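You operate a simulated robot arm through the tools that you are given. There is no shell and no other tool. Be economical: measure what you need, move in short steps, check, and stop when the job is done.

You are at the controls of a simulated robot arm. One attempt, no reset.

## Task
Plug in the red and yellow cables as the chart says and check the network box.
Fine: switch the box on; one press of the yellow CHECK button, the display ends on LINKS OK; other cables stay.
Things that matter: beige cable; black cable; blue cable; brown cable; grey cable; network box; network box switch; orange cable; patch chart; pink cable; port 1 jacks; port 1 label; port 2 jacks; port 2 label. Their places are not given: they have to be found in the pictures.

It is judged by the outcome, as a careful person would: the job done as asked, and still so three seconds after it is handed in. It fails if anything else is knocked over, pushed out of place, dropped, spilled or broken.

## Robot
A 7-joint arm with a two-finger parallel gripper, fixed in place. Base frame: the origin is at the foot of the arm, x ahead of it, y to its left, z up. Readings come in m, degrees, newtons and seconds.
Its first joint turns from -132.0 to 132.0 degrees. Payload 3.91 kg.
Tool frame: the origin (TCP) lies between the finger pads and is the grasp point; the fingertips stand 0.03 m ahead of it; z points along the fingers, y is the line along which they close. Largest opening 0.11 m; finger width 0.02, thickness 0.01; the body of the gripper, 0.048 by 0.112 m, starts 0.055 m behind the TCP.
Orientation is that of the tool frame in the base frame, as a unit quaternion [x, y, z, w]. With the fingers straight down and closing along the base's y, the tool's x points along the base's -x, its y along +y and its z along -z.

## Interface
- The arm moves only by the tool arm_command. Its argument "moves" is a list of rows, each a list of 3 entries, a list of its own where there are three numbers: the shift along the base's x, y, z in m, then the turn, a rotation vector about the base's x, y, z in degrees, then the closure in counts, from 0 (fully open) to 255 (shut). In form: [[[x, y, z], [wx, wy, wz], gripper], ...]. A call has 1 to 12 rows; each row shifts and turns the commanded pose from where the row before left it. Each row takes 0.2 s and may step no farther than 0.05 m and 8.6 degrees from the row before; otherwise, or with a gripper value out of range, the whole call is refused. A pose out of reach is approached as far as the arm can. The call stops where the force on the tool passes 40 N (or 10 N more than at its start, if that is more) or the arm is blocked; 0.2 s more then pass. Each finger travels about 0.108 m/s and halts on what it meets, pressing with about 21 N; the grip force reading is that of the motor and also rises with nothing between the fingers. The clock runs only during rows and for 0.2 s after the last one: add rows that do not move to give the fingers time. The reply holds the time, the measured pose of the TCP, the force on the tool along the base axes, the opening and the grip force, in the units named above and with some noise, with the torque about the TCP (base axes, N m) and any sound that the robot's microphone picked up, and new pictures: "views" is both (left out), scene, wrist or none.
- Cameras (640 x 400 px; columns grow to the right, rows downward): "scene" is fixed at [0.0448, 0.652, 1.6296]; the picture's right is [0.41, -0.91, 0.00], its down [-0.79, -0.35, -0.51] and it looks along [0.46, 0.21, -0.86] (base axes); focal length 319 px, centre (320, 200). "wrist" rides on the gripper at [0.072, 0.017, -0.103] in the tool frame; the picture's right is [-0.23, 0.97, 0.00], its down [-0.76, -0.18, -0.62] and it looks along [-0.61, -0.14, 0.78] (tool axes); focal length 222 px, centre (320, 200).
- pixel_to_xyz(camera, pixels): for up to 12 pixels [column, row] of the newest picture of that camera ("zoom" is the newest enlarged one), the place [x, y, z] in the base frame of the surface seen there, good to about 0.002 m, but the place of the scene camera against the robot may be out by one fixed shift of up to 0.012 m in any direction. No time passes.
- enlarge(camera, box): a new picture of the part [left, top, right, bottom] of that camera's present view, enlarged. No time passes.
- finish_job(): hands the job in; it is judged then, once.

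Work in short steps. Measure before you move; look again where a grasp or a placing could have gone wrong, and mend it. You have 80 turns and 200 pictures in all, those below and enlarged ones among them. Open the gripper and draw the arm clear of the work before you hand the job in, unless the task says otherwise; then end with one line.

The tools are called after "Emit:" as a command line: name --argument value ..., lists and objects as JSON in quotes. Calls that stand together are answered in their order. arm_command: Moves the arm, as the interface text tells. Its arguments: {"type":"object","properties":{"moves":{"type":"array"},"views":{"type":"string","enum":["both","scene","wrist","none"]}},"required":["moves"]} The other tools are called the same way: pixel_to_xyz (camera, pixels) gives the place of the surface under pixels of a picture; enlarge (camera, box) takes an enlarged picture of a part of a camera's view; finish_job () hands the job in.

At the start:

```text
t: 0.0
position: [0.5226, 0.4759, 1.1602]
orientation: [0.0, 1.0, 0.0, 0.0]
ft_force: [-0.3, -0.3, -0.1]
torque: [-0.02, 0.01, -0.02]
opening: 0.1102
grasp_force: 0.0
```

scene: 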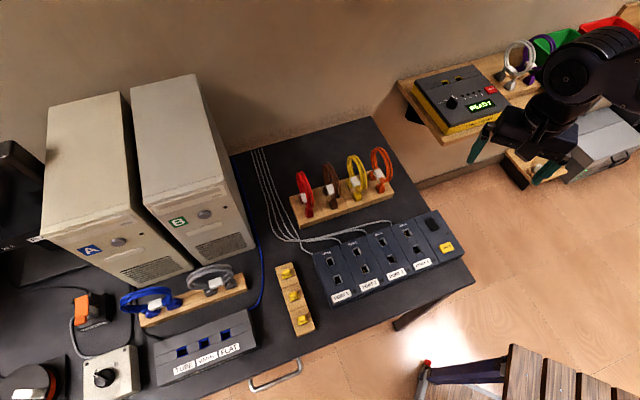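
wrist: 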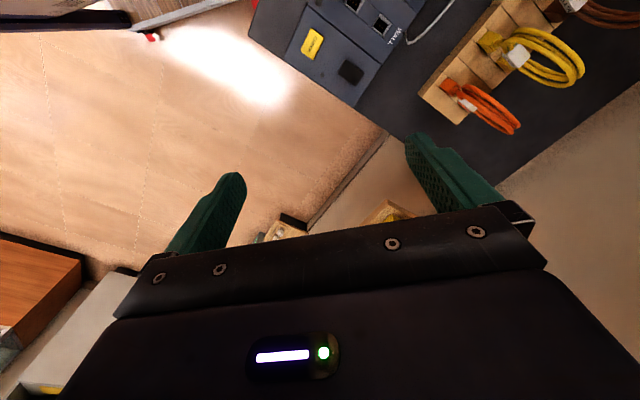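

The scene shows a rack with red/brown/yellow/orange cables (300-385,165-215) and a port box (315-460,210-305). I enlarge those to find the chart and details.

Emit:
enlarge --camera "scene" --box '[240, 120, 480, 320]'

Emit:
enlarge --camera "scene" --box '[390, 0, 640, 200]'

Emit:
enlarge --camera "scene" --box '[0, 200, 280, 400]'

```text
2.00 times, centred on (360, 220) of scene
```

zoom: 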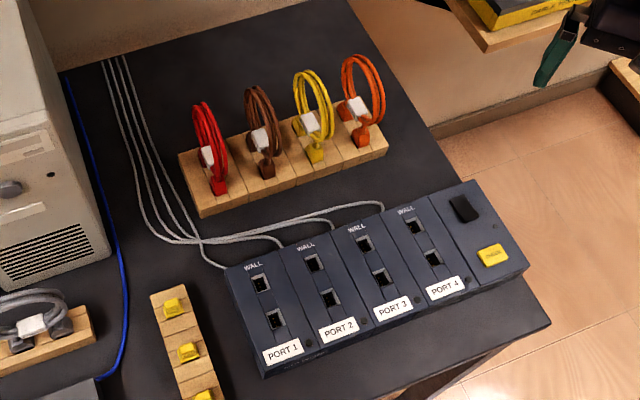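

```text
2.00 times, centred on (515, 100) of scene
```

zoom: 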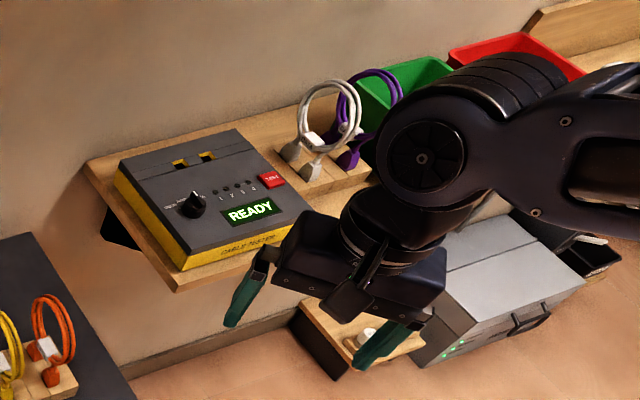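

```text
2.00 times, centred on (140, 300) of scene
```

zoom: 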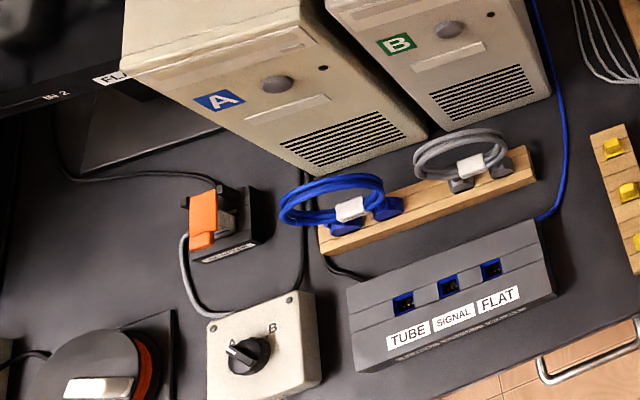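

Chart isn't visible yet. I measure the main items first.

Emit:
pixel_to_xyz --camera "scene" --pixels '[[304, 213], [306, 180], [356, 200], [358, 183], [333, 253], [338, 279], [360, 245], [445, 247], [432, 222], [342, 297], [300, 60], [420, 180]]'

Emit:
enlarge --camera "wrist" --box '[240, 0, 640, 250]'

Emit:
enlarge --camera "scene" --box '[310, 210, 470, 310]'

```text
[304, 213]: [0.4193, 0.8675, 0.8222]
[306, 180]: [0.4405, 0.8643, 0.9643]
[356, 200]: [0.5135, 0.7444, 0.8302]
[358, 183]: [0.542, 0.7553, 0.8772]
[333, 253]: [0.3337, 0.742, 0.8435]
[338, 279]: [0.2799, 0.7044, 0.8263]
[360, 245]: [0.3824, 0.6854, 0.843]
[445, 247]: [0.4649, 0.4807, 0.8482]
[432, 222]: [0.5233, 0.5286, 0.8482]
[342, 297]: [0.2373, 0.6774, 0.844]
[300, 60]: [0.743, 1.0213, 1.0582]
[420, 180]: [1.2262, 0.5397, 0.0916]
```

```text
1.60 times, centred on (440, 125) of wrist
```

zoom: 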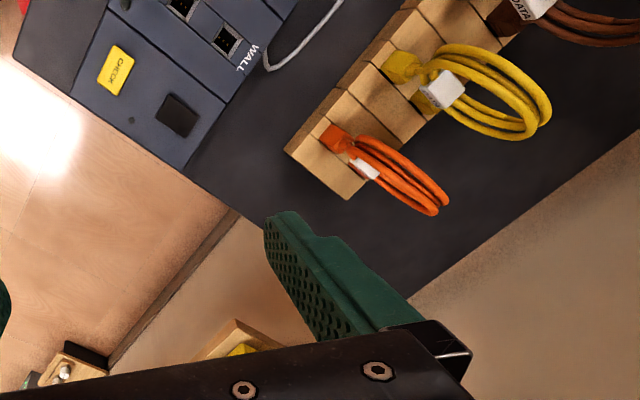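

```text
4.00 times, centred on (390, 260) of scene
```

zoom: 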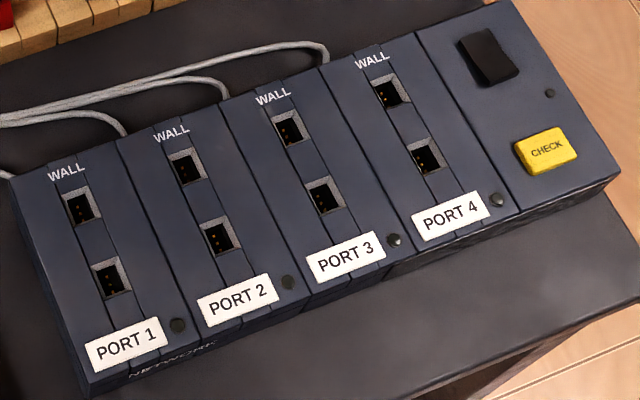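

The chart isn't in view. I turn the tool about vertical to swing the wrist camera over the desk and look for it.

Emit:
arm_command --moves '[[[0, 0, 0.03], [0, 0, 8.5], 0], [[0, 0, 0.03], [0, 0, 8.5], 0], [[0, 0, 0.03], [0, 0, 8.5], 0], [[0, 0, 0.0], [0, 0, 8.5], 0], [[0, 0, 0.0], [0, 0, 8.5], 0], [[0, 0, 0.0], [0, 0, 8.5], 0], [[0, 0, 0.0], [0, 0, 8.5], 0], [[0, 0, 0.0], [0, 0, 8.5], 0], [[0, 0, 0], [0, 0, 0], 0]]'

```text
t: 2.0
position: [0.5225, 0.4754, 1.2509]
orientation: [-0.56, 0.828, 0.001, -0.001]
ft_force: [0.1, -0.4, -0.3]
torque: [0.02, 0.0, 0.03]
opening: 0.1097
grasp_force: 0.1
```

scene: 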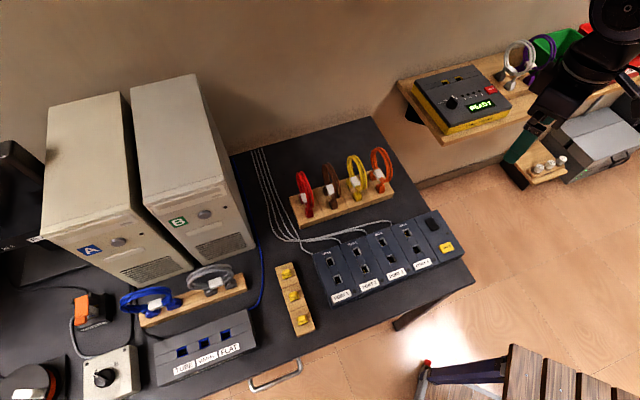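
wrist: 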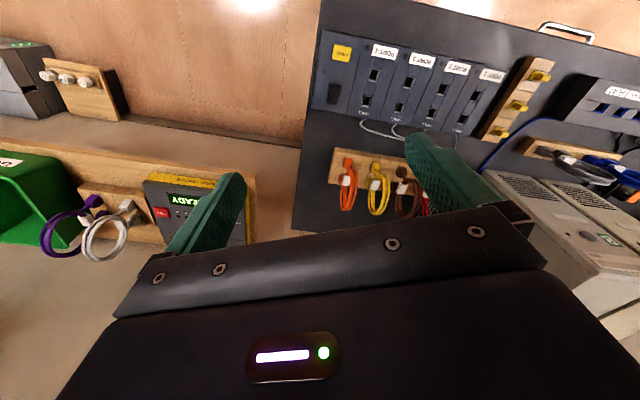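

The camera now faces the wall; the chart may be higher on it. I tilt the camera upward.

Emit:
arm_command --moves '[[[0, 0, 0.0], [6.9, -4.8, 0], 0], [[0, 0, 0.0], [6.9, -4.8, 0], 0], [[0, 0, 0.0], [6.9, -4.8, 0], 0], [[0, 0, 0.0], [6.9, -4.8, 0], 0], [[0, 0, 0.0], [6.9, -4.8, 0], 0], [[0, 0, 0.0], [6.9, -4.8, 0], 0], [[0, 0, 0], [0, 0, 0], 0]]' --views "wrist"

```text
t: 3.6
position: [0.5227, 0.4751, 1.2493]
orientation: [-0.506, 0.75, 0.154, 0.398]
ft_force: [-0.5, 0.8, -0.1]
torque: [-0.03, -0.02, -0.03]
opening: 0.1101
grasp_force: 0.1
```

wrist: 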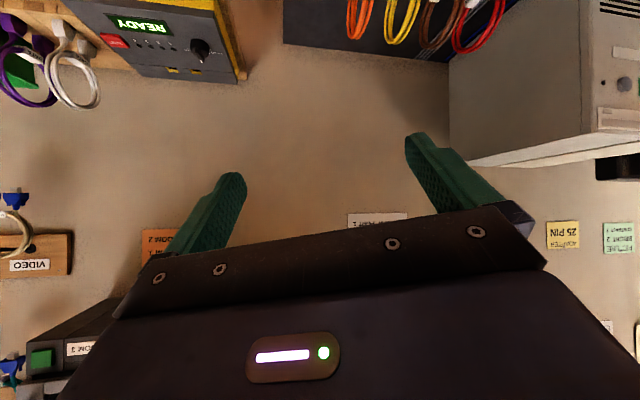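

Cards hang on the wall; one white card at (378,218) is half hidden behind the gripper, so I tilt up further.

Emit:
arm_command --moves '[[[0, 0, 0.0], [6.9, -4.8, 0], 0], [[0, 0, 0.0], [6.9, -4.8, 0], 0], [[0, 0, 0.0], [6.9, -4.8, 0], 0], [[0, 0, 0], [0, 0, 0], 0]]' --views "wrist"

```text
t: 4.6
position: [0.5219, 0.4749, 1.2498]
orientation: [-0.442, 0.654, 0.222, 0.572]
ft_force: [-0.3, 0.1, -0.4]
torque: [0.0, -0.01, 0.04]
opening: 0.1099
grasp_force: 0.2
```

wrist: 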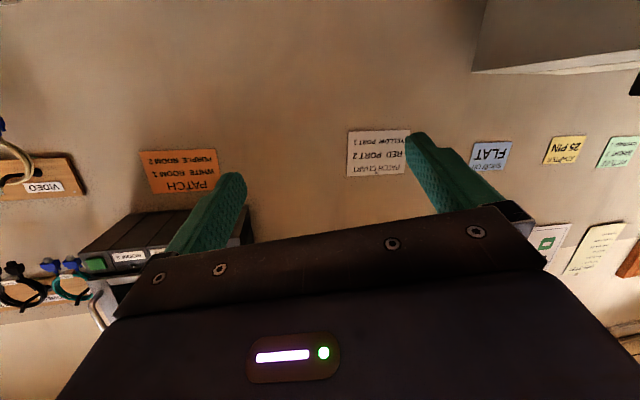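

The card at (378,153) looks like "PATCH CHART / RED PORT 2 / YELLOW PORT 1"; I enlarge to confirm.

Emit:
enlarge --camera "wrist" --box '[330, 120, 426, 180]'

Emit:
enlarge --camera "wrist" --box '[480, 120, 640, 280]'

Emit:
enlarge --camera "scene" --box '[280, 130, 400, 230]'

```text
6.67 times, centred on (378, 150) of wrist
```

zoom: 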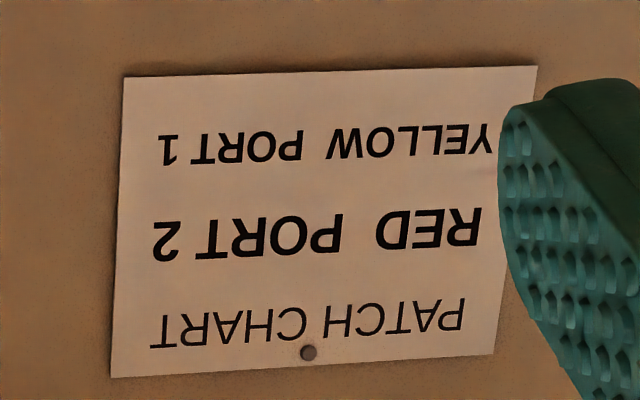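

```text
2.50 times, centred on (560, 200) of wrist
```

zoom: 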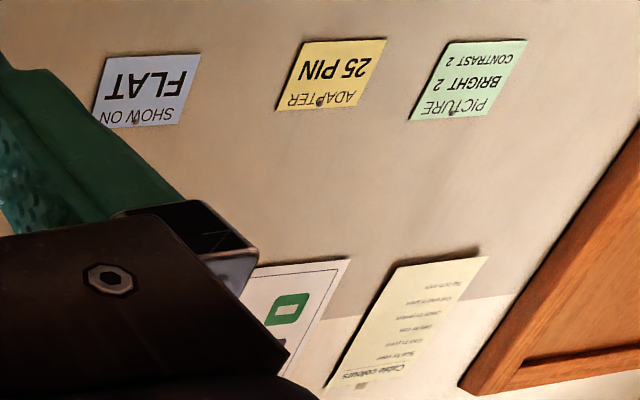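

```text
4.00 times, centred on (340, 180) of scene
```

zoom: 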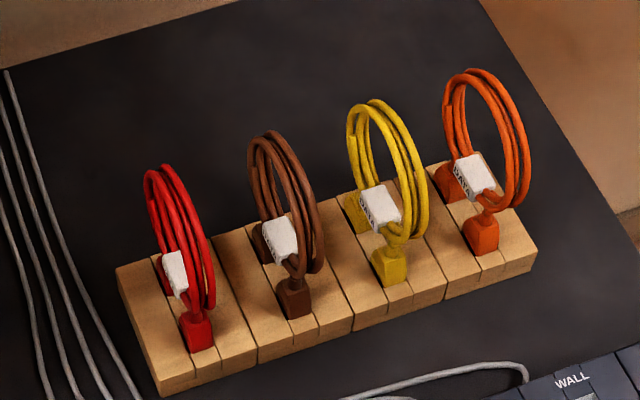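

Chart: RED → PORT 2, YELLOW → PORT 1. I return the tool to vertical, aligned across the row direction (~50° about z).

Emit:
arm_command --moves '[[[0, 0, 0.0], [-6.9, 4.8, 0], 0], [[0, 0, 0.0], [-6.9, 4.8, 0], 0], [[0, 0, 0.0], [-6.9, 4.8, 0], 0], [[0, 0, 0.0], [-6.9, 4.8, 0], 0], [[0, 0, 0.0], [-6.9, 4.8, 0], 0], [[0, 0, 0.0], [-6.9, 4.8, 0], 0], [[0, 0, 0.0], [-6.9, 4.8, 0], 0], [[0, 0, 0.0], [-6.9, 4.8, 0], 0], [[0, 0, 0.0], [-6.9, 4.8, 0], 0], [[0, 0, 0], [0, 0, -8.5], 0], [[0, 0, 0], [0, 0, -8.5], 0], [[0, 0, 0], [0, 0, -1.5], 0]]' --views "none"

Emit:
pixel_to_xyz --camera "scene" --pixels '[[330, 258], [338, 279], [357, 250], [364, 270], [291, 196], [304, 224], [392, 196], [315, 302], [458, 238], [437, 208], [314, 253]]'

```text
t: 7.2
position: [0.5212, 0.4757, 1.2496]
orientation: [-0.418, 0.908, -0.001, 0.0]
ft_force: [0.2, 0.6, -0.4]
torque: [0.01, -0.03, -0.02]
opening: 0.1101
grasp_force: 0.0
```

```text
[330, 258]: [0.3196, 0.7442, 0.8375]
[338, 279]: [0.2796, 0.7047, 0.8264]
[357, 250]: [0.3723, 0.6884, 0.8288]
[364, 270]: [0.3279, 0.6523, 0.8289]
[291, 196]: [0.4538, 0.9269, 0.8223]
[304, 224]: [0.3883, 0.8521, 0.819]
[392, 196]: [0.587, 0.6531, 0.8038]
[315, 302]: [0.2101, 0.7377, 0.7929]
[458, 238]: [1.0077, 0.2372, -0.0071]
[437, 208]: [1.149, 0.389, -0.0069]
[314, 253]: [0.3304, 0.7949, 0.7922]
```

Back direction of box/rack appears to be ~(0.71,0.70), so I correct yaw by −4.5° and move to where the wrist camera sees rack and box.

Emit:
arm_command --moves '[[[-0.035, 0.025, -0.015], [0, 0, -4.4], 0], [[-0.035, 0.025, -0.015], [0, 0, 0], 0], [[-0.035, 0.025, -0.015], [0, 0, 0], 0], [[-0.035, 0.025, -0.015], [0, 0, 0], 0], [[-0.035, 0.025, -0.015], [0, 0, 0], 0], [[-0.035, 0.025, -0.025], [0, 0, 0], 0], [[0, 0, 0], [0, 0, 0], 0]]'

```text
t: 8.8
position: [0.3128, 0.6254, 1.1497]
orientation: [-0.384, 0.924, 0.001, 0.0]
ft_force: [0.3, -0.2, -0.3]
torque: [-0.03, 0.02, 0.0]
opening: 0.1099
grasp_force: 0.1
```

scene: 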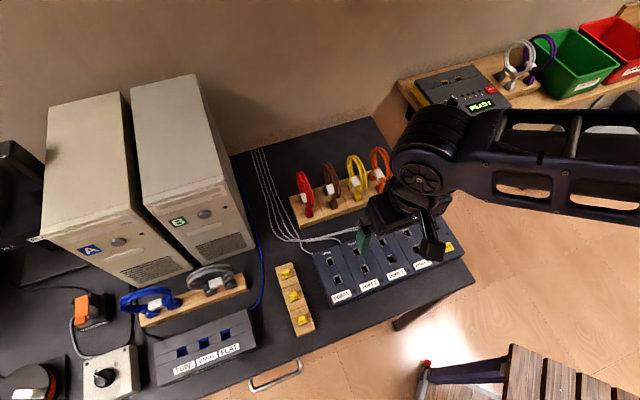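
wrist: 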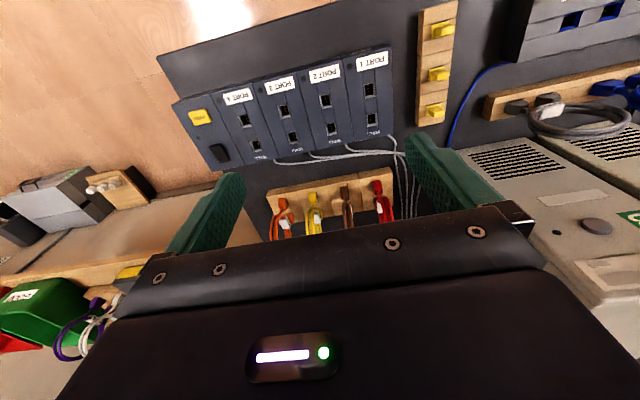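

Box and rack are both in the wrist view; I enlarge for accurate pixel picking.

Emit:
enlarge --camera "wrist" --box '[170, 45, 426, 205]'

Emit:
enlarge --camera "wrist" --box '[256, 165, 416, 265]'

```text
2.50 times, centred on (298, 125) of wrist
```

zoom: 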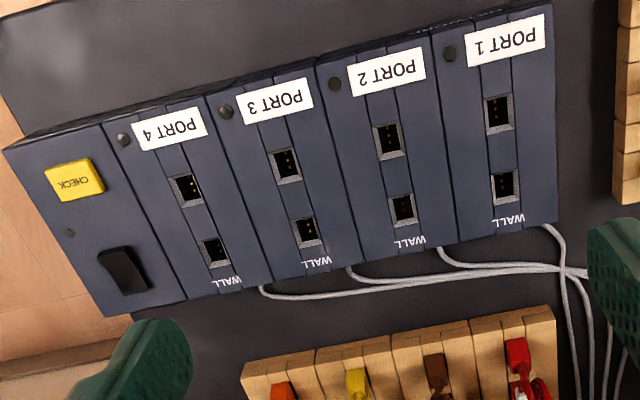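

```text
4.00 times, centred on (336, 215) of wrist
```

zoom: 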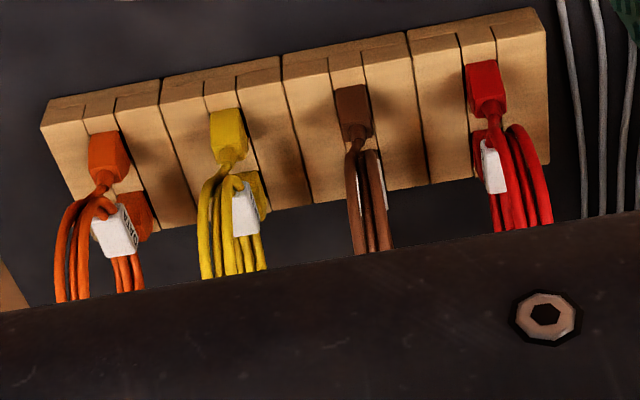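

I measure jack rims, box edges, button/switch, and plugs from the wrist picture.

Emit:
pixel_to_xyz --camera "wrist" --pixels '[[361.5, 91.5], [378.5, 89.5], [364.5, 120.5], [381, 118.5], [316.5, 102], [334.5, 99.5], [322.5, 130.5], [340.5, 127.5], [199.5, 117], [216, 148], [219, 158], [208, 150]]'

Emit:
pixel_to_xyz --camera "zoom" --pixels '[[483, 80], [494, 165], [229, 125], [245, 208], [105, 145], [117, 235], [60, 120], [520, 25], [352, 95], [523, 140], [470, 140], [260, 190]]'

```text
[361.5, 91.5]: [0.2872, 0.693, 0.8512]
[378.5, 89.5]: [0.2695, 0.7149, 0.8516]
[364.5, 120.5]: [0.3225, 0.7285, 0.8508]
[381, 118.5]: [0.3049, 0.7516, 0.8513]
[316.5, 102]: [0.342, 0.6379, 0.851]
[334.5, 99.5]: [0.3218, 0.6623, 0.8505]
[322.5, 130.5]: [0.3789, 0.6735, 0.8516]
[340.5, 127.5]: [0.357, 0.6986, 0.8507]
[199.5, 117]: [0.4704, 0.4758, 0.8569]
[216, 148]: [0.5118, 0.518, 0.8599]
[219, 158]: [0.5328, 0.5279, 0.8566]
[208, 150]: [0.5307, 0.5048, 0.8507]
```

```text
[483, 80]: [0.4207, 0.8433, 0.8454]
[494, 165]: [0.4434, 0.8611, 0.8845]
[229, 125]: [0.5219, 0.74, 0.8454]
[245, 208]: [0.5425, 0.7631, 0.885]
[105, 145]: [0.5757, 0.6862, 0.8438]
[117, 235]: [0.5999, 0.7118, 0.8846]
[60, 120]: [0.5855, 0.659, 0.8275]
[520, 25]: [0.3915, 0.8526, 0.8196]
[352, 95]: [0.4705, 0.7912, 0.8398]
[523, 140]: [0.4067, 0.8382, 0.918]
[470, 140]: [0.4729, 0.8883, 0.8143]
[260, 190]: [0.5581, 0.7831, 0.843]
```

Geometry is consistent: port 1 mid (0.296,0.722), port 2 mid (0.350,0.668), box top z 0.851, yaw 45°. I move above the yellow tag (0.5425,0.763,0.885) for a close look, partly closing the fingers.

Emit:
arm_command --moves '[[[0.038, 0.0227, -0.01], [0, 0, 0], 60], [[0.038, 0.0227, -0.02], [0, 0, 0], 100], [[0.038, 0.0227, -0.02], [0, 0, 0], 100], [[0.038, 0.0227, -0.02], [0, 0, 0], 100], [[0.038, 0.0227, -0.02], [0, 0, 0], 100], [[0.037, 0.0225, -0.015], [0, 0, 0], 100], [[0, 0, 0], [0, 0, 0], 100]]'

```text
t: 10.4
position: [0.5413, 0.7639, 1.0451]
orientation: [-0.383, 0.924, -0.001, 0.0]
ft_force: [0.3, 0.0, 0.3]
torque: [0.02, -0.05, -0.02]
opening: 0.0669
grasp_force: 0.1
```

scene: 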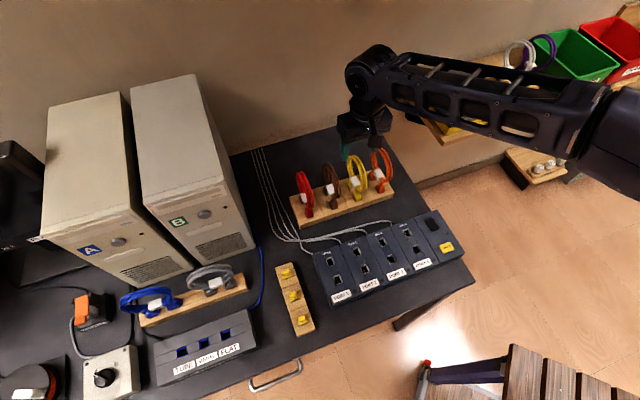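
wrist: 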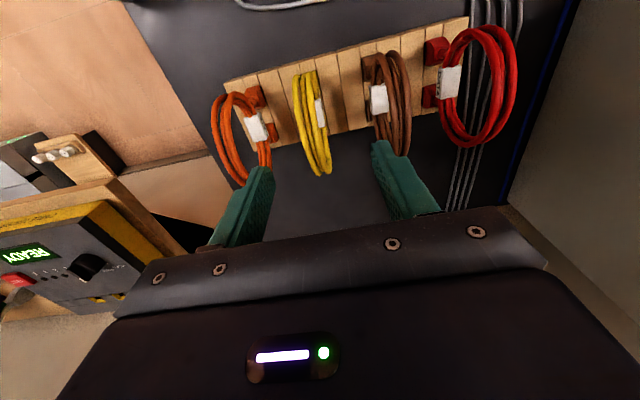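

Emit:
enlarge --camera "wrist" --box '[200, 10, 456, 190]'

Emit:
enlarge --camera "wrist" --box '[272, 50, 352, 190]'

```text
2.22 times, centred on (328, 100) of wrist
```

zoom: 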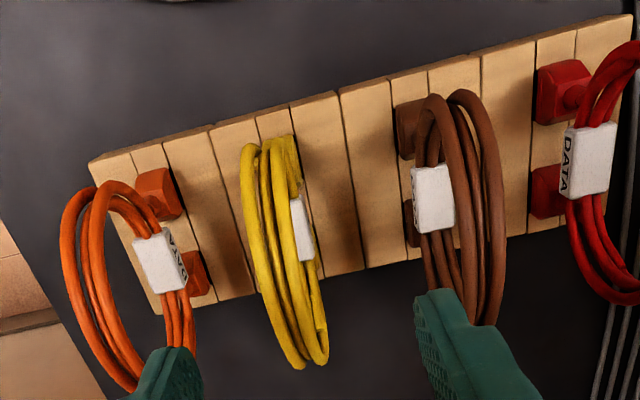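

```text
2.86 times, centred on (312, 120) of wrist
```

zoom: 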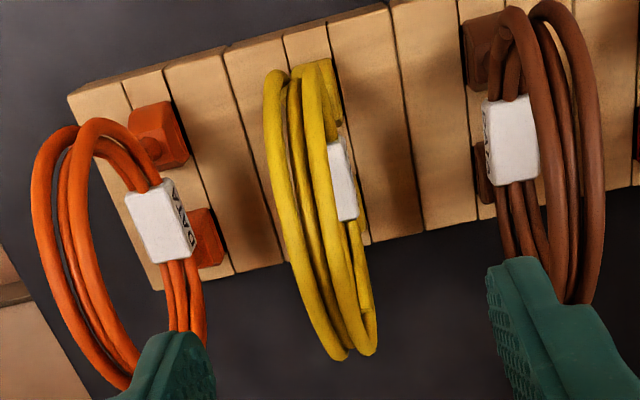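

I measure the yellow coil's top, the tag and neighbours in this closer picture.

Emit:
pixel_to_xyz --camera "zoom" --pixels '[[342, 180], [350, 215], [338, 145], [332, 180], [276, 80], [290, 220], [320, 200], [335, 340], [365, 345], [320, 70], [345, 240], [516, 140]]'

Emit:
pixel_to_xyz --camera "wrist" --pixels '[[449, 82], [441, 82], [453, 68], [447, 97], [435, 50], [430, 95], [428, 52], [424, 96], [490, 30], [450, 130], [480, 145], [510, 90]]'

```text
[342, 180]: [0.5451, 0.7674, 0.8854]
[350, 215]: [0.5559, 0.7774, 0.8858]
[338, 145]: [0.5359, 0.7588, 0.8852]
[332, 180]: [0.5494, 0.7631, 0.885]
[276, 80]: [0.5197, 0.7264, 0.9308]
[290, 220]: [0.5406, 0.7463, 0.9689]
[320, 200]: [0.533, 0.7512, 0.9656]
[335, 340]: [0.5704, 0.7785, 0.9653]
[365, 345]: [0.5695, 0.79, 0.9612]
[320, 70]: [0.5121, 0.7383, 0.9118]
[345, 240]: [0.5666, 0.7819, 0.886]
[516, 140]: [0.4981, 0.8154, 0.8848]
```

```text
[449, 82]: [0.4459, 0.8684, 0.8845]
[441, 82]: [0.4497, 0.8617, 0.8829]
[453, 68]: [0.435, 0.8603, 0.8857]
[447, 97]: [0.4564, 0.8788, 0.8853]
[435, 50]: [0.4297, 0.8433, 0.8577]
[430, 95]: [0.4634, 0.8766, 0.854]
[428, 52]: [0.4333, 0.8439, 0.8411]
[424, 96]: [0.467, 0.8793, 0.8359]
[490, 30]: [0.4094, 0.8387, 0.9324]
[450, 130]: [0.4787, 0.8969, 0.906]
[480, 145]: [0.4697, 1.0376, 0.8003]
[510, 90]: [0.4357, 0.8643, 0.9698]
```

Tag: top z 0.885, centre ≈(0.547,0.767), coil top 0.97. The coil may meet the palm before the pads reach the tag, so I descend carefully while straddling it, watching force.

Emit:
arm_command --moves '[[[0.0057, 0.003, -0.02], [0, 0, 0], 100], [[0, 0, -0.02], [0, 0, 0], 100], [[0, 0, -0.02], [0, 0, 0], 100], [[0, 0, -0.02], [0, 0, 0], 100], [[0, 0, -0.02], [0, 0, 0], 100], [[0, 0, -0.015], [0, 0, 0], 100], [[0, 0, 0], [0, 0, 0], 100]]'

```text
t: 12.0
position: [0.5451, 0.7648, 0.9293]
orientation: [-0.383, 0.924, -0.001, 0.0]
ft_force: [0.0, 0.6, -0.4]
torque: [0.04, 0.01, -0.02]
opening: 0.0669
grasp_force: 0.0
```

scene: 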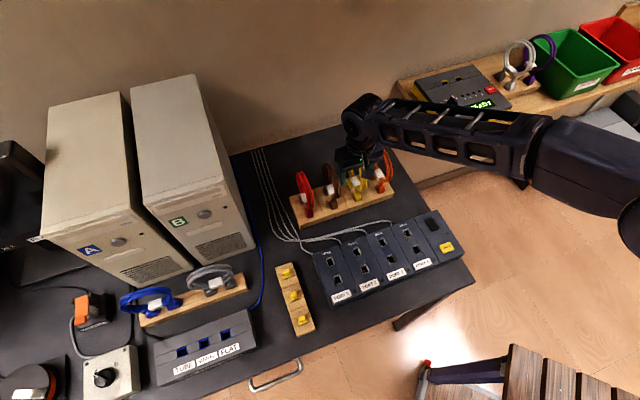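
wrist: 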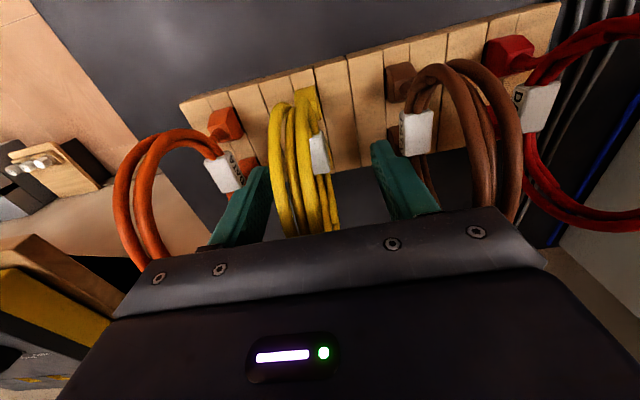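

Fingers straddle the yellow coil without contact. I lower further in small steps.

Emit:
arm_command --moves '[[[0.001, 0.001, -0.008], [0, 0, 0], 100], [[0, 0, -0.007], [0, 0, 0], 100], [[0, 0, 0], [0, 0, 0], 100]]' --views "none"

```text
t: 12.8
position: [0.547, 0.7659, 0.9188]
orientation: [-0.383, 0.924, 0.001, 0.002]
ft_force: [0.7, 0.7, 30.4]
torque: [-0.12, -0.19, 0.0]
opening: 0.0669
grasp_force: 0.1
```

Force 30 N at TCP 0.919: the rigid coil meets the palm (top ≈0.974), so a vertical grasp can't reach the tag. I'll back off and use a strongly tilted grasp from the front, with the tool rolled 180° so the camera stays on top.

Emit:
arm_command --moves '[[[0, 0, 0.02], [0, 0, 0], 100], [[0, 0, 0.04], [0, 0, 0], 100], [[0, 0, 0.05], [0, 0, 0], 100], [[-0.02, -0.02, 0.05], [0, 0, 0], 100], [[-0.03, -0.03, 0.03], [0, 0, -8.5], 100], [[-0.03, -0.03, 0], [0, 0, -8.5], 100], [[-0.03, -0.03, 0], [0, 0, -8.5], 100], [[0, 0, 0], [0, 0, -8.5], 100], [[0, 0, 0], [0, 0, -8.5], 100], [[0, 0, 0], [0, 0, -8.5], 100], [[0, 0, 0], [0, 0, -8.5], 100], [[0, 0, 0], [0, 0, -8.5], 100]]' --views "scene"

```text
refused: row 4 steps farther than a row can; nothing moved
```

Row 4 was too long; I resend with a smaller step.

Emit:
arm_command --moves '[[[0, 0, 0.02], [0, 0, 0], 100], [[0, 0, 0.04], [0, 0, 0], 100], [[0, 0, 0.045], [0, 0, 0], 100], [[-0.02, -0.02, 0.035], [0, 0, 0], 100], [[-0.025, -0.025, 0.03], [0, 0, -8.5], 100], [[-0.03, -0.03, 0], [0, 0, -8.5], 100], [[-0.03, -0.03, 0], [0, 0, -8.5], 100], [[0, 0, 0], [0, 0, -8.5], 100], [[0, 0, 0], [0, 0, -8.5], 100], [[0, 0, 0], [0, 0, -8.5], 100], [[0, 0, 0], [0, 0, -8.5], 100], [[0, 0, 0], [0, 0, -8.5], 100]]' --views "scene"

```text
t: 15.4
position: [0.4415, 0.6598, 1.0843]
orientation: [0.199, 0.98, 0.0, 0.0]
ft_force: [-0.6, 0.6, 0.3]
torque: [0.0, 0.01, 0.0]
opening: 0.0669
grasp_force: 0.0
```

scene: 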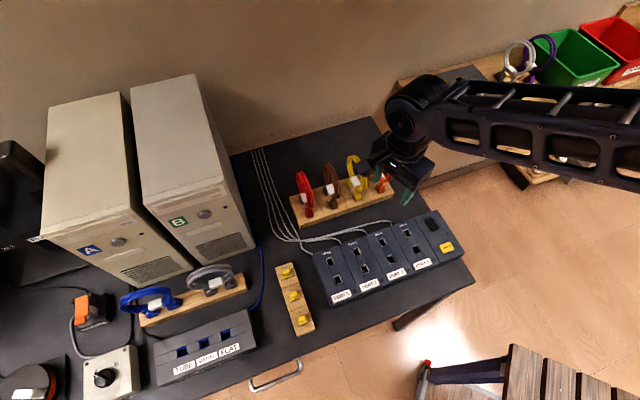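

Rotation works (yaw ≈ −23°); I continue toward −135°.

Emit:
arm_command --moves '[[[0, 0, 0.02], [0, 0, -8.5], 100], [[0, 0, 0.02], [0, 0, -8.5], 100], [[0, 0, 0.02], [0, 0, -8.5], 100], [[0, 0, 0], [0, 0, -8.5], 100], [[0, 0, 0], [0, 0, -8.5], 100], [[0, 0, 0], [0, 0, -8.5], 100], [[0, 0, 0], [0, 0, -8.5], 100], [[0, 0, 0], [0, 0, -8.5], 100], [[0, 0, 0], [0, 0, -8.5], 100], [[0, 0, 0], [0, 0, -8.5], 100], [[0, 0, 0], [0, 0, -8.5], 100], [[0, 0, 0], [0, 0, -8.5], 100]]' --views "none"

```text
t: 18.0
position: [0.442, 0.6585, 1.146]
orientation: [0.887, 0.461, 0.0, -0.001]
ft_force: [1.6, -1.8, 1.3]
torque: [0.08, 0.1, -0.04]
opening: 0.067
grasp_force: 0.1
```

Two more yaw steps then tilt 65° so the fingers point back-and-down toward the rack.

Emit:
arm_command --moves '[[[0, 0, 0], [0, 0, -5], 100], [[0, 0, 0], [0, 0, -5], 100], [[0, 0, 0], [5.745, -5.745, 0], 100], [[0, 0, 0], [5.745, -5.745, 0], 100], [[0, 0, 0], [5.745, -5.745, 0], 100], [[0, 0, 0], [5.745, -5.745, 0], 100], [[0, 0, 0], [5.745, -5.745, 0], 100], [[0, 0, 0], [5.745, -5.745, 0], 100], [[0, 0, 0], [5.745, -5.745, 0], 100], [[0, 0, 0], [5.745, -5.745, 0], 100], [[0, 0, 0], [0, 0, 0], 100]]'

```text
t: 20.4
position: [0.4409, 0.6607, 1.1457]
orientation: [0.779, 0.322, 0.498, -0.205]
ft_force: [-0.4, 0.0, -0.2]
torque: [0.04, 0.04, -0.02]
opening: 0.0668
grasp_force: 0.1
```

scene: 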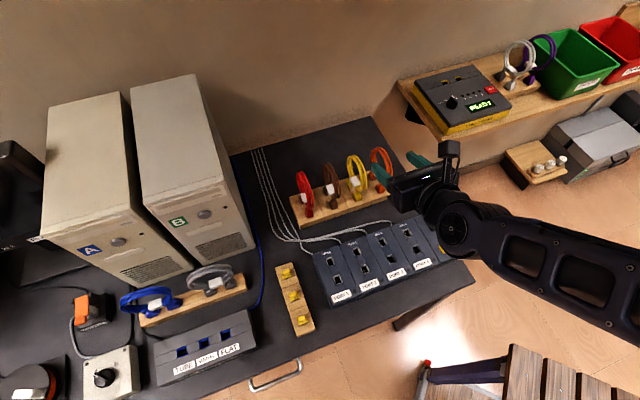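
wrist: 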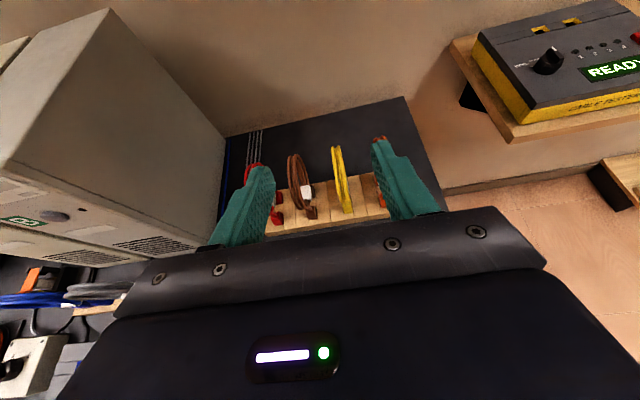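

Orientation is right (tool z ≈ (0.64,0.64,−0.42)). I descend to the pre-grasp point in front of the yellow cable.

Emit:
arm_command --moves '[[[0.0, 0.0, -0.04], [0, 0, 0], 100], [[0, 0, -0.04], [0, 0, 0], 100], [[0, 0, -0.04], [0, 0, 0], 100], [[0, 0, -0.04], [0, 0, 0], 100], [[0.01, 0.01, -0.03], [0, 0, 0], 100], [[0, 0, -0.02], [0, 0, 0], 100], [[0, 0, 0], [0, 0, 0], 100]]'

```text
t: 22.0
position: [0.4513, 0.6705, 0.9337]
orientation: [0.779, 0.322, 0.498, -0.204]
ft_force: [-0.5, -0.2, -0.1]
torque: [0.04, -0.02, 0.0]
opening: 0.0669
grasp_force: 0.2
```

scene: 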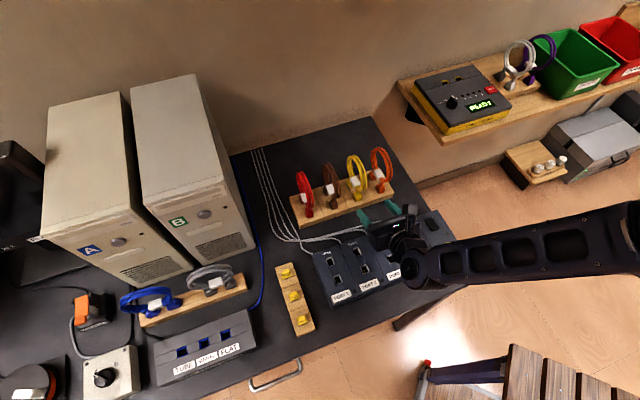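
wrist: 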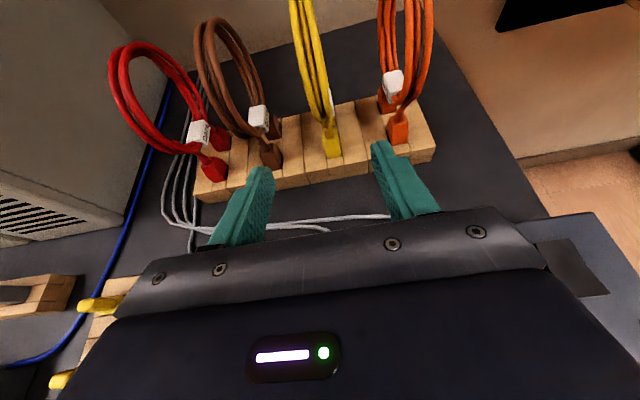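

Good pre-grasp; I enlarge to verify the yellow tag's position and lateral alignment.

Emit:
enlarge --camera "wrist" --box '[260, 60, 420, 200]'

Emit:
enlarge --camera "scene" --box '[320, 140, 480, 290]'

```text
2.86 times, centred on (340, 130) of wrist
```

zoom: 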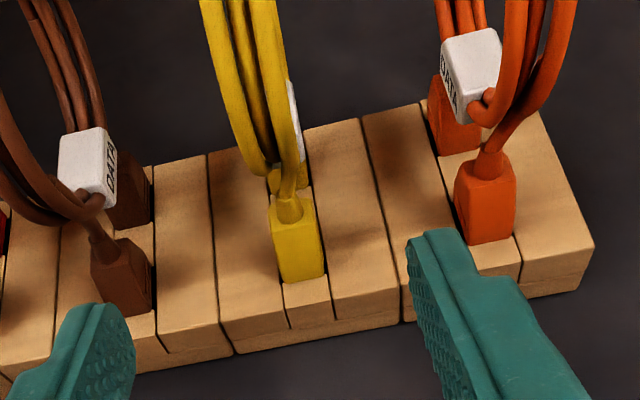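

```text
2.67 times, centred on (400, 215) of scene
```

zoom: 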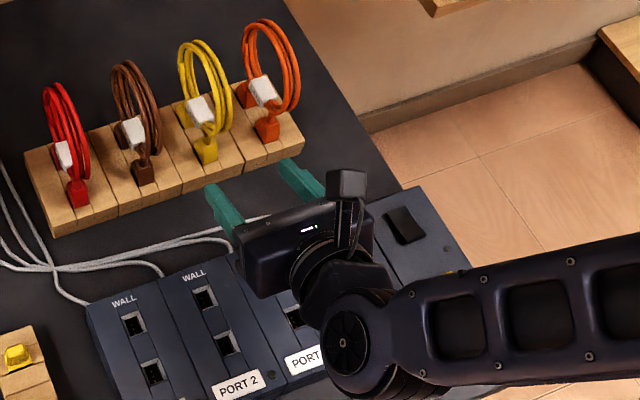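

Aligned laterally (row coordinate −0.155 both). I advance along the tool axis 0.09 m and look.

Emit:
arm_command --moves '[[[0.0128, 0.0128, -0.0085], [0, 0, 0], 100], [[0.0128, 0.0128, -0.0085], [0, 0, 0], 100], [[0.0128, 0.0128, -0.0085], [0, 0, 0], 100], [[0.0128, 0.0128, -0.0085], [0, 0, 0], 100], [[0.0064, 0.0064, -0.0042], [0, 0, 0], 100], [[0, 0, 0], [0, 0, 0], 100]]'

Emit:
enlarge --camera "wrist" --box '[240, 20, 440, 220]'

Emit:
enlarge --camera "scene" --box '[310, 140, 430, 230]'

```text
t: 23.4
position: [0.5081, 0.7283, 0.8969]
orientation: [0.779, 0.322, 0.497, -0.204]
ft_force: [0.4, -0.7, 0.6]
torque: [-0.02, -0.01, -0.02]
opening: 0.067
grasp_force: 0.0
```

scene: 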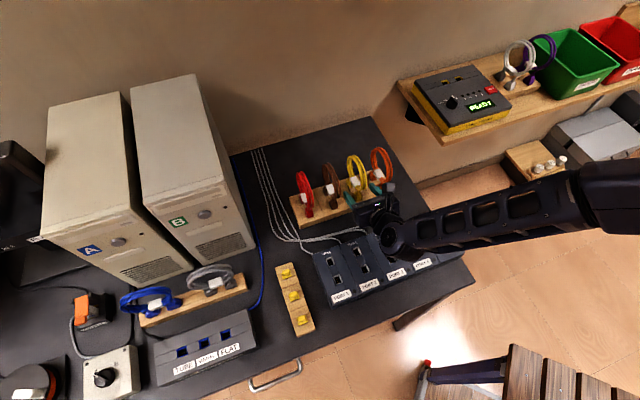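
wrist: 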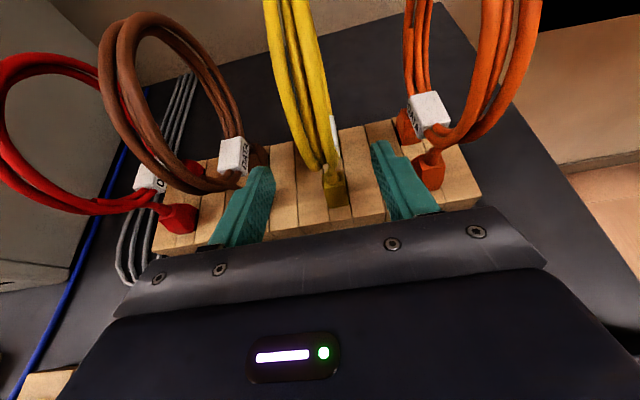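

```text
2.00 times, centred on (340, 120) of wrist
```

zoom: 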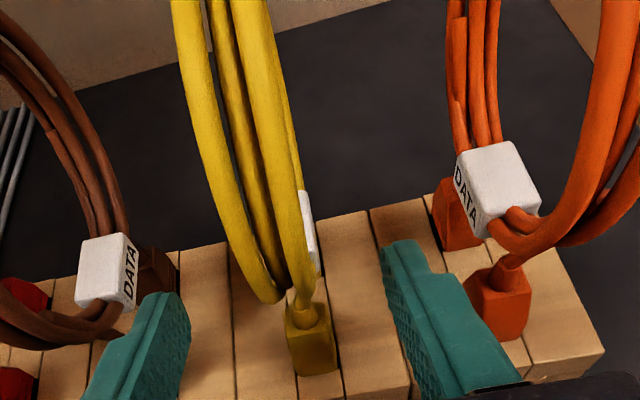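

```text
4.44 times, centred on (370, 185) of scene
```

zoom: 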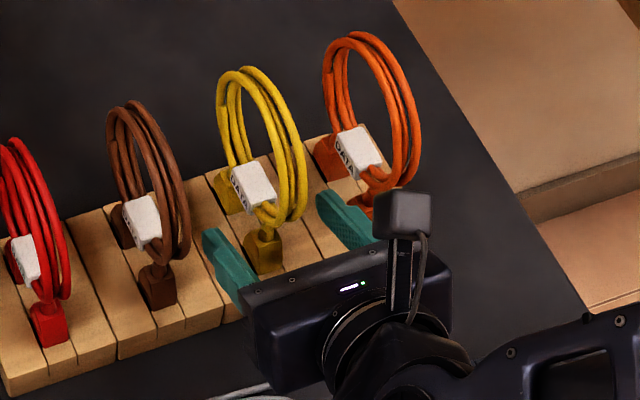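

Still clear on both sides. I advance the last 0.04 m so the pads flank the tag.

Emit:
arm_command --moves '[[[0.0085, 0.0085, -0.006], [0, 0, 0], 100], [[0.0085, 0.0085, -0.006], [0, 0, 0], 100], [[0.0085, 0.0085, -0.006], [0, 0, 0], 100], [[0, 0, 0], [0, 0, 0], 100]]'

Emit:
enlarge --camera "wrist" --box '[240, 20, 440, 220]'

Emit:
enlarge --camera "scene" --box '[310, 140, 430, 230]'

```text
t: 24.4
position: [0.5358, 0.754, 0.8789]
orientation: [0.779, 0.323, 0.496, -0.205]
ft_force: [-0.5, -0.5, -0.7]
torque: [0.04, 0.03, 0.0]
opening: 0.0669
grasp_force: 0.1
```

scene: 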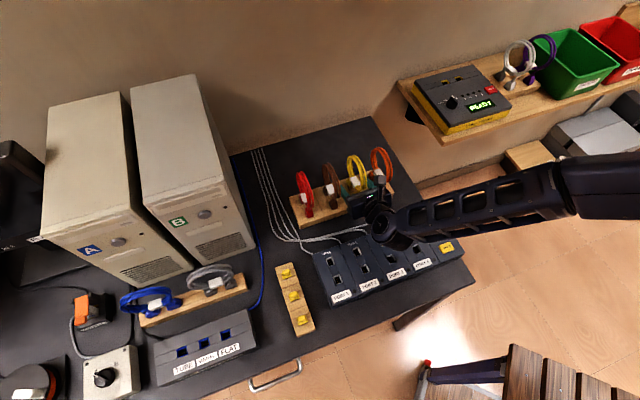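
wrist: 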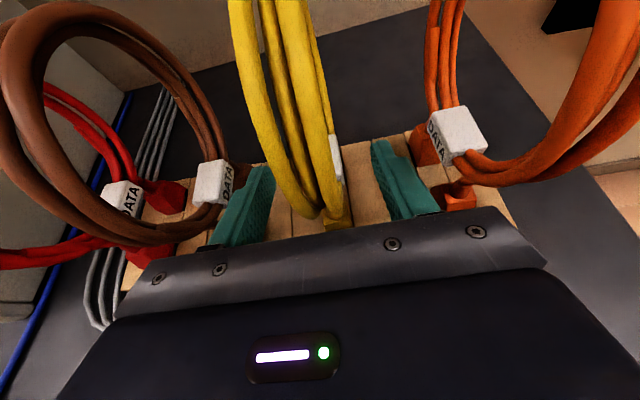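

```text
2.00 times, centred on (340, 120) of wrist
```

zoom: 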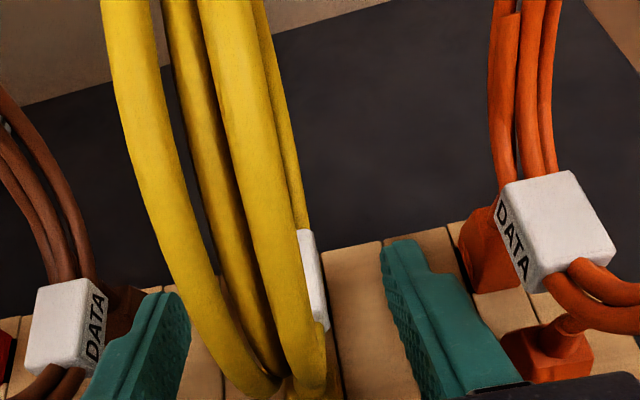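

```text
4.44 times, centred on (370, 185) of scene
```

zoom: 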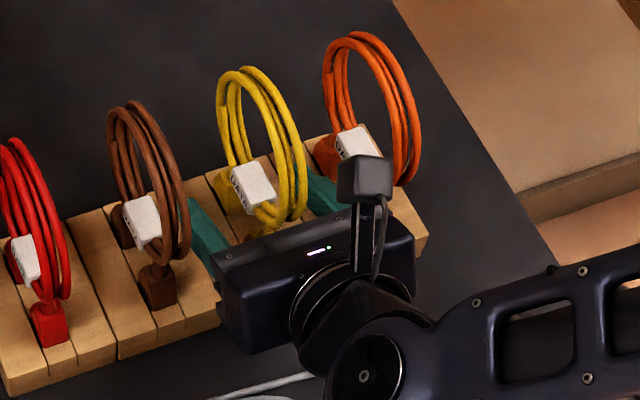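

Pads flank the yellow tag with no contact force. I close gently and watch the opening.

Emit:
arm_command --moves '[[[0, 0, 0], [0, 0, 0], 150], [[0, 0, 0], [0, 0, 0], 180], [[0, 0, 0], [0, 0, 0], 220], [[0, 0, 0], [0, 0, 0], 255], [[0, 0, 0], [0, 0, 0], 255]]'

Emit:
enlarge --camera "wrist" --box '[240, 20, 440, 220]'

```text
t: 25.6
position: [0.5352, 0.7536, 0.8787]
orientation: [0.779, 0.323, 0.497, -0.205]
ft_force: [6.9, -4.7, 3.0]
torque: [-0.17, -0.45, -0.43]
opening: 0.0159
grasp_force: 20.6
```

scene: 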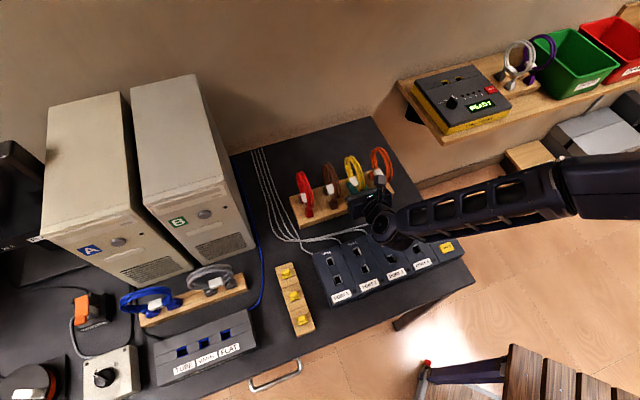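
wrist: 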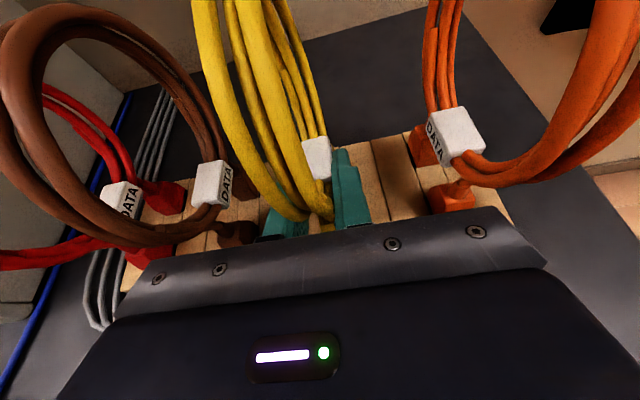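

```text
2.00 times, centred on (340, 120) of wrist
```

zoom: 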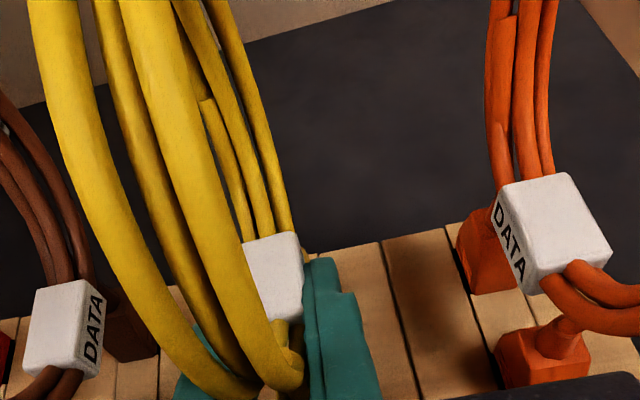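

The grip is on the 16 mm tag, but the coil leaned left and ~8 N of side load shows. I shift 4 mm toward +row to relieve it.

Emit:
arm_command --moves '[[[0.0014, -0.0014, 0], [0, 0, 0], 255], [[0.0014, -0.0014, 0], [0, 0, 0], 255], [[0, 0, 0], [0, 0, 0], 255]]' --views "wrist"

Emit:
enlarge --camera "wrist" --box '[240, 20, 440, 220]'

```text
t: 26.4
position: [0.5374, 0.751, 0.8794]
orientation: [0.779, 0.324, 0.496, -0.206]
ft_force: [-1.5, -0.5, 1.2]
torque: [0.09, 0.01, 0.03]
opening: 0.0156
grasp_force: 20.3
```

wrist: 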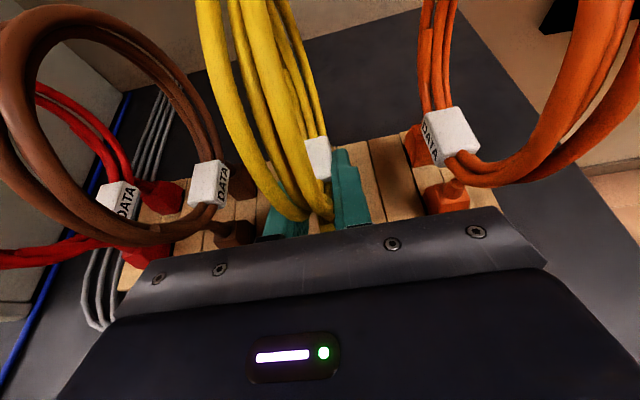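

```text
2.00 times, centred on (340, 120) of wrist
```

zoom: 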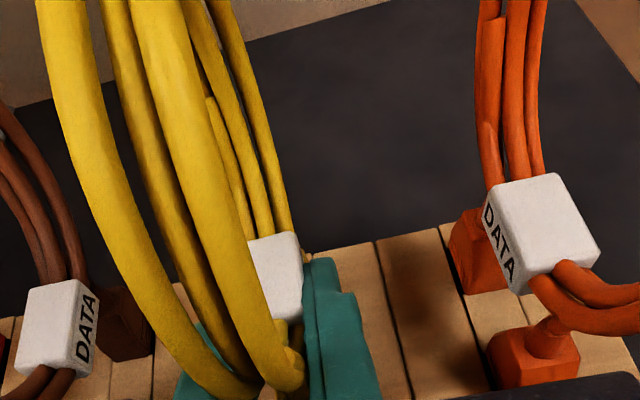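

Side load is gone and the tag is held. I lift straight up slowly and check that both plugs come out.

Emit:
arm_command --moves '[[[0, 0, 0.005], [0, 0, 0], 255], [[0, 0, 0.005], [0, 0, 0], 255], [[0, 0, 0.01], [0, 0, 0], 255], [[0, 0, 0.01], [0, 0, 0], 255], [[0, 0, 0.01], [0, 0, 0], 255], [[0, 0, 0], [0, 0, 0], 255]]'

Emit:
enlarge --camera "wrist" --box '[240, 20, 440, 220]'

Emit:
enlarge --camera "scene" --box '[310, 140, 430, 230]'

```text
t: 27.8
position: [0.5369, 0.7517, 0.919]
orientation: [0.779, 0.323, 0.496, -0.205]
ft_force: [0.2, 0.3, -0.8]
torque: [0.0, 0.01, 0.0]
opening: 0.0158
grasp_force: 21.7
```

scene: 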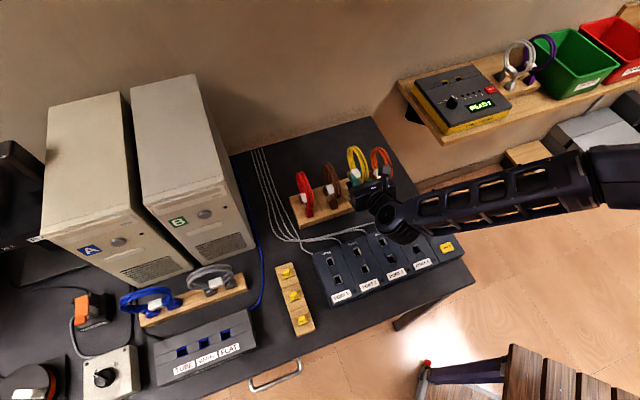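
wrist: 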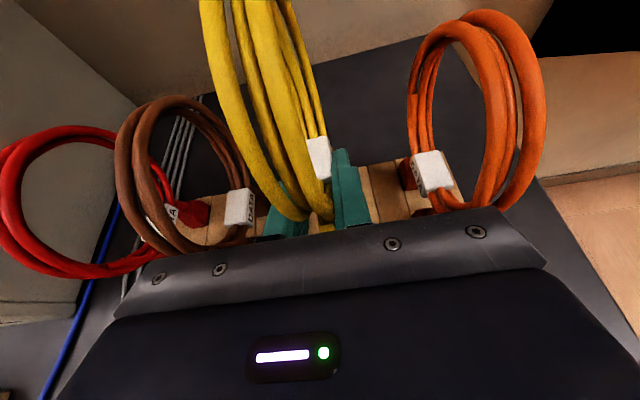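

```text
2.00 times, centred on (340, 120) of wrist
```

zoom: 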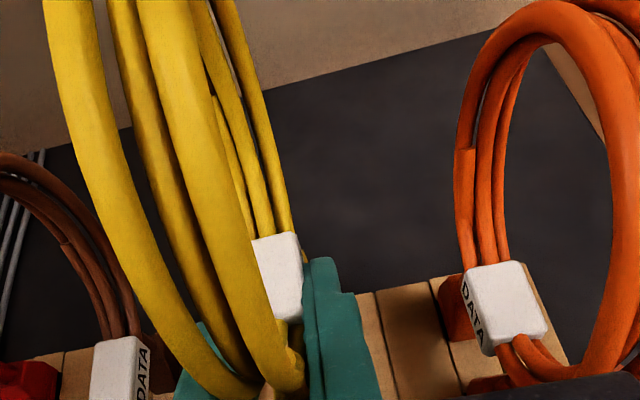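

```text
4.44 times, centred on (370, 185) of scene
```

zoom: 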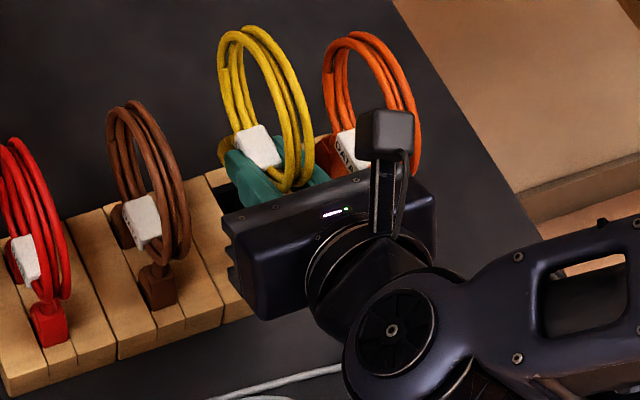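

Both plugs are out and the grip is steady. I raise and withdraw toward the front, then look at the empty sockets to learn the plug offset from the TCP.

Emit:
arm_command --moves '[[[0, 0, 0.03], [0, 0, 0], 255], [[0, 0, 0.03], [0, 0, 0], 255], [[-0.02, -0.02, 0.02], [0, 0, 0], 255], [[-0.03, -0.03, 0.0], [0, 0, 0], 255], [[-0.03, -0.03, 0], [0, 0, 0], 255], [[-0.03, -0.03, 0], [0, 0, 0], 255], [[-0.025, -0.025, 0], [0, 0, 0], 255], [[0, 0, 0], [0, 0, 0], 255]]'

```text
t: 29.6
position: [0.4028, 0.6137, 0.9998]
orientation: [0.779, 0.324, 0.496, -0.205]
ft_force: [0.4, -0.6, -0.5]
torque: [0.01, 0.0, 0.02]
opening: 0.0157
grasp_force: 20.7
```

scene: 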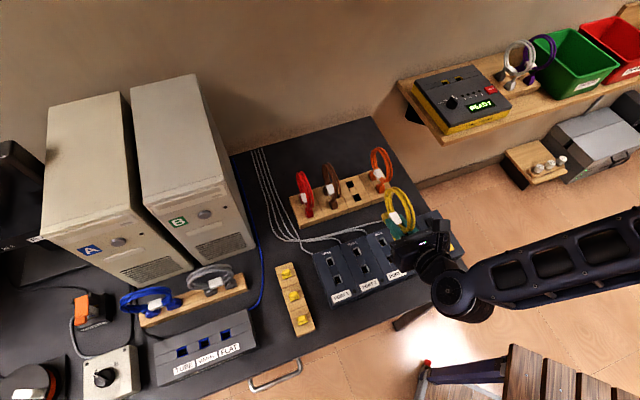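
wrist: 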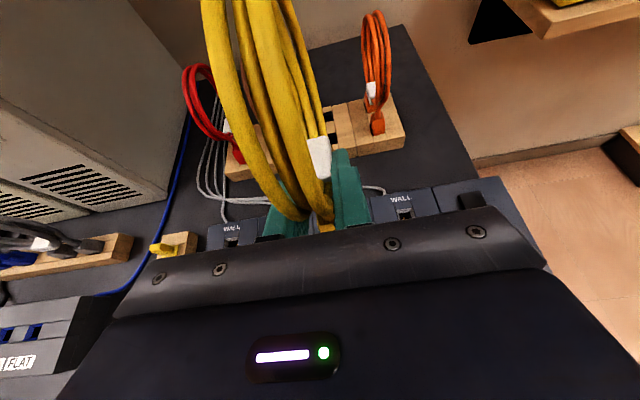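

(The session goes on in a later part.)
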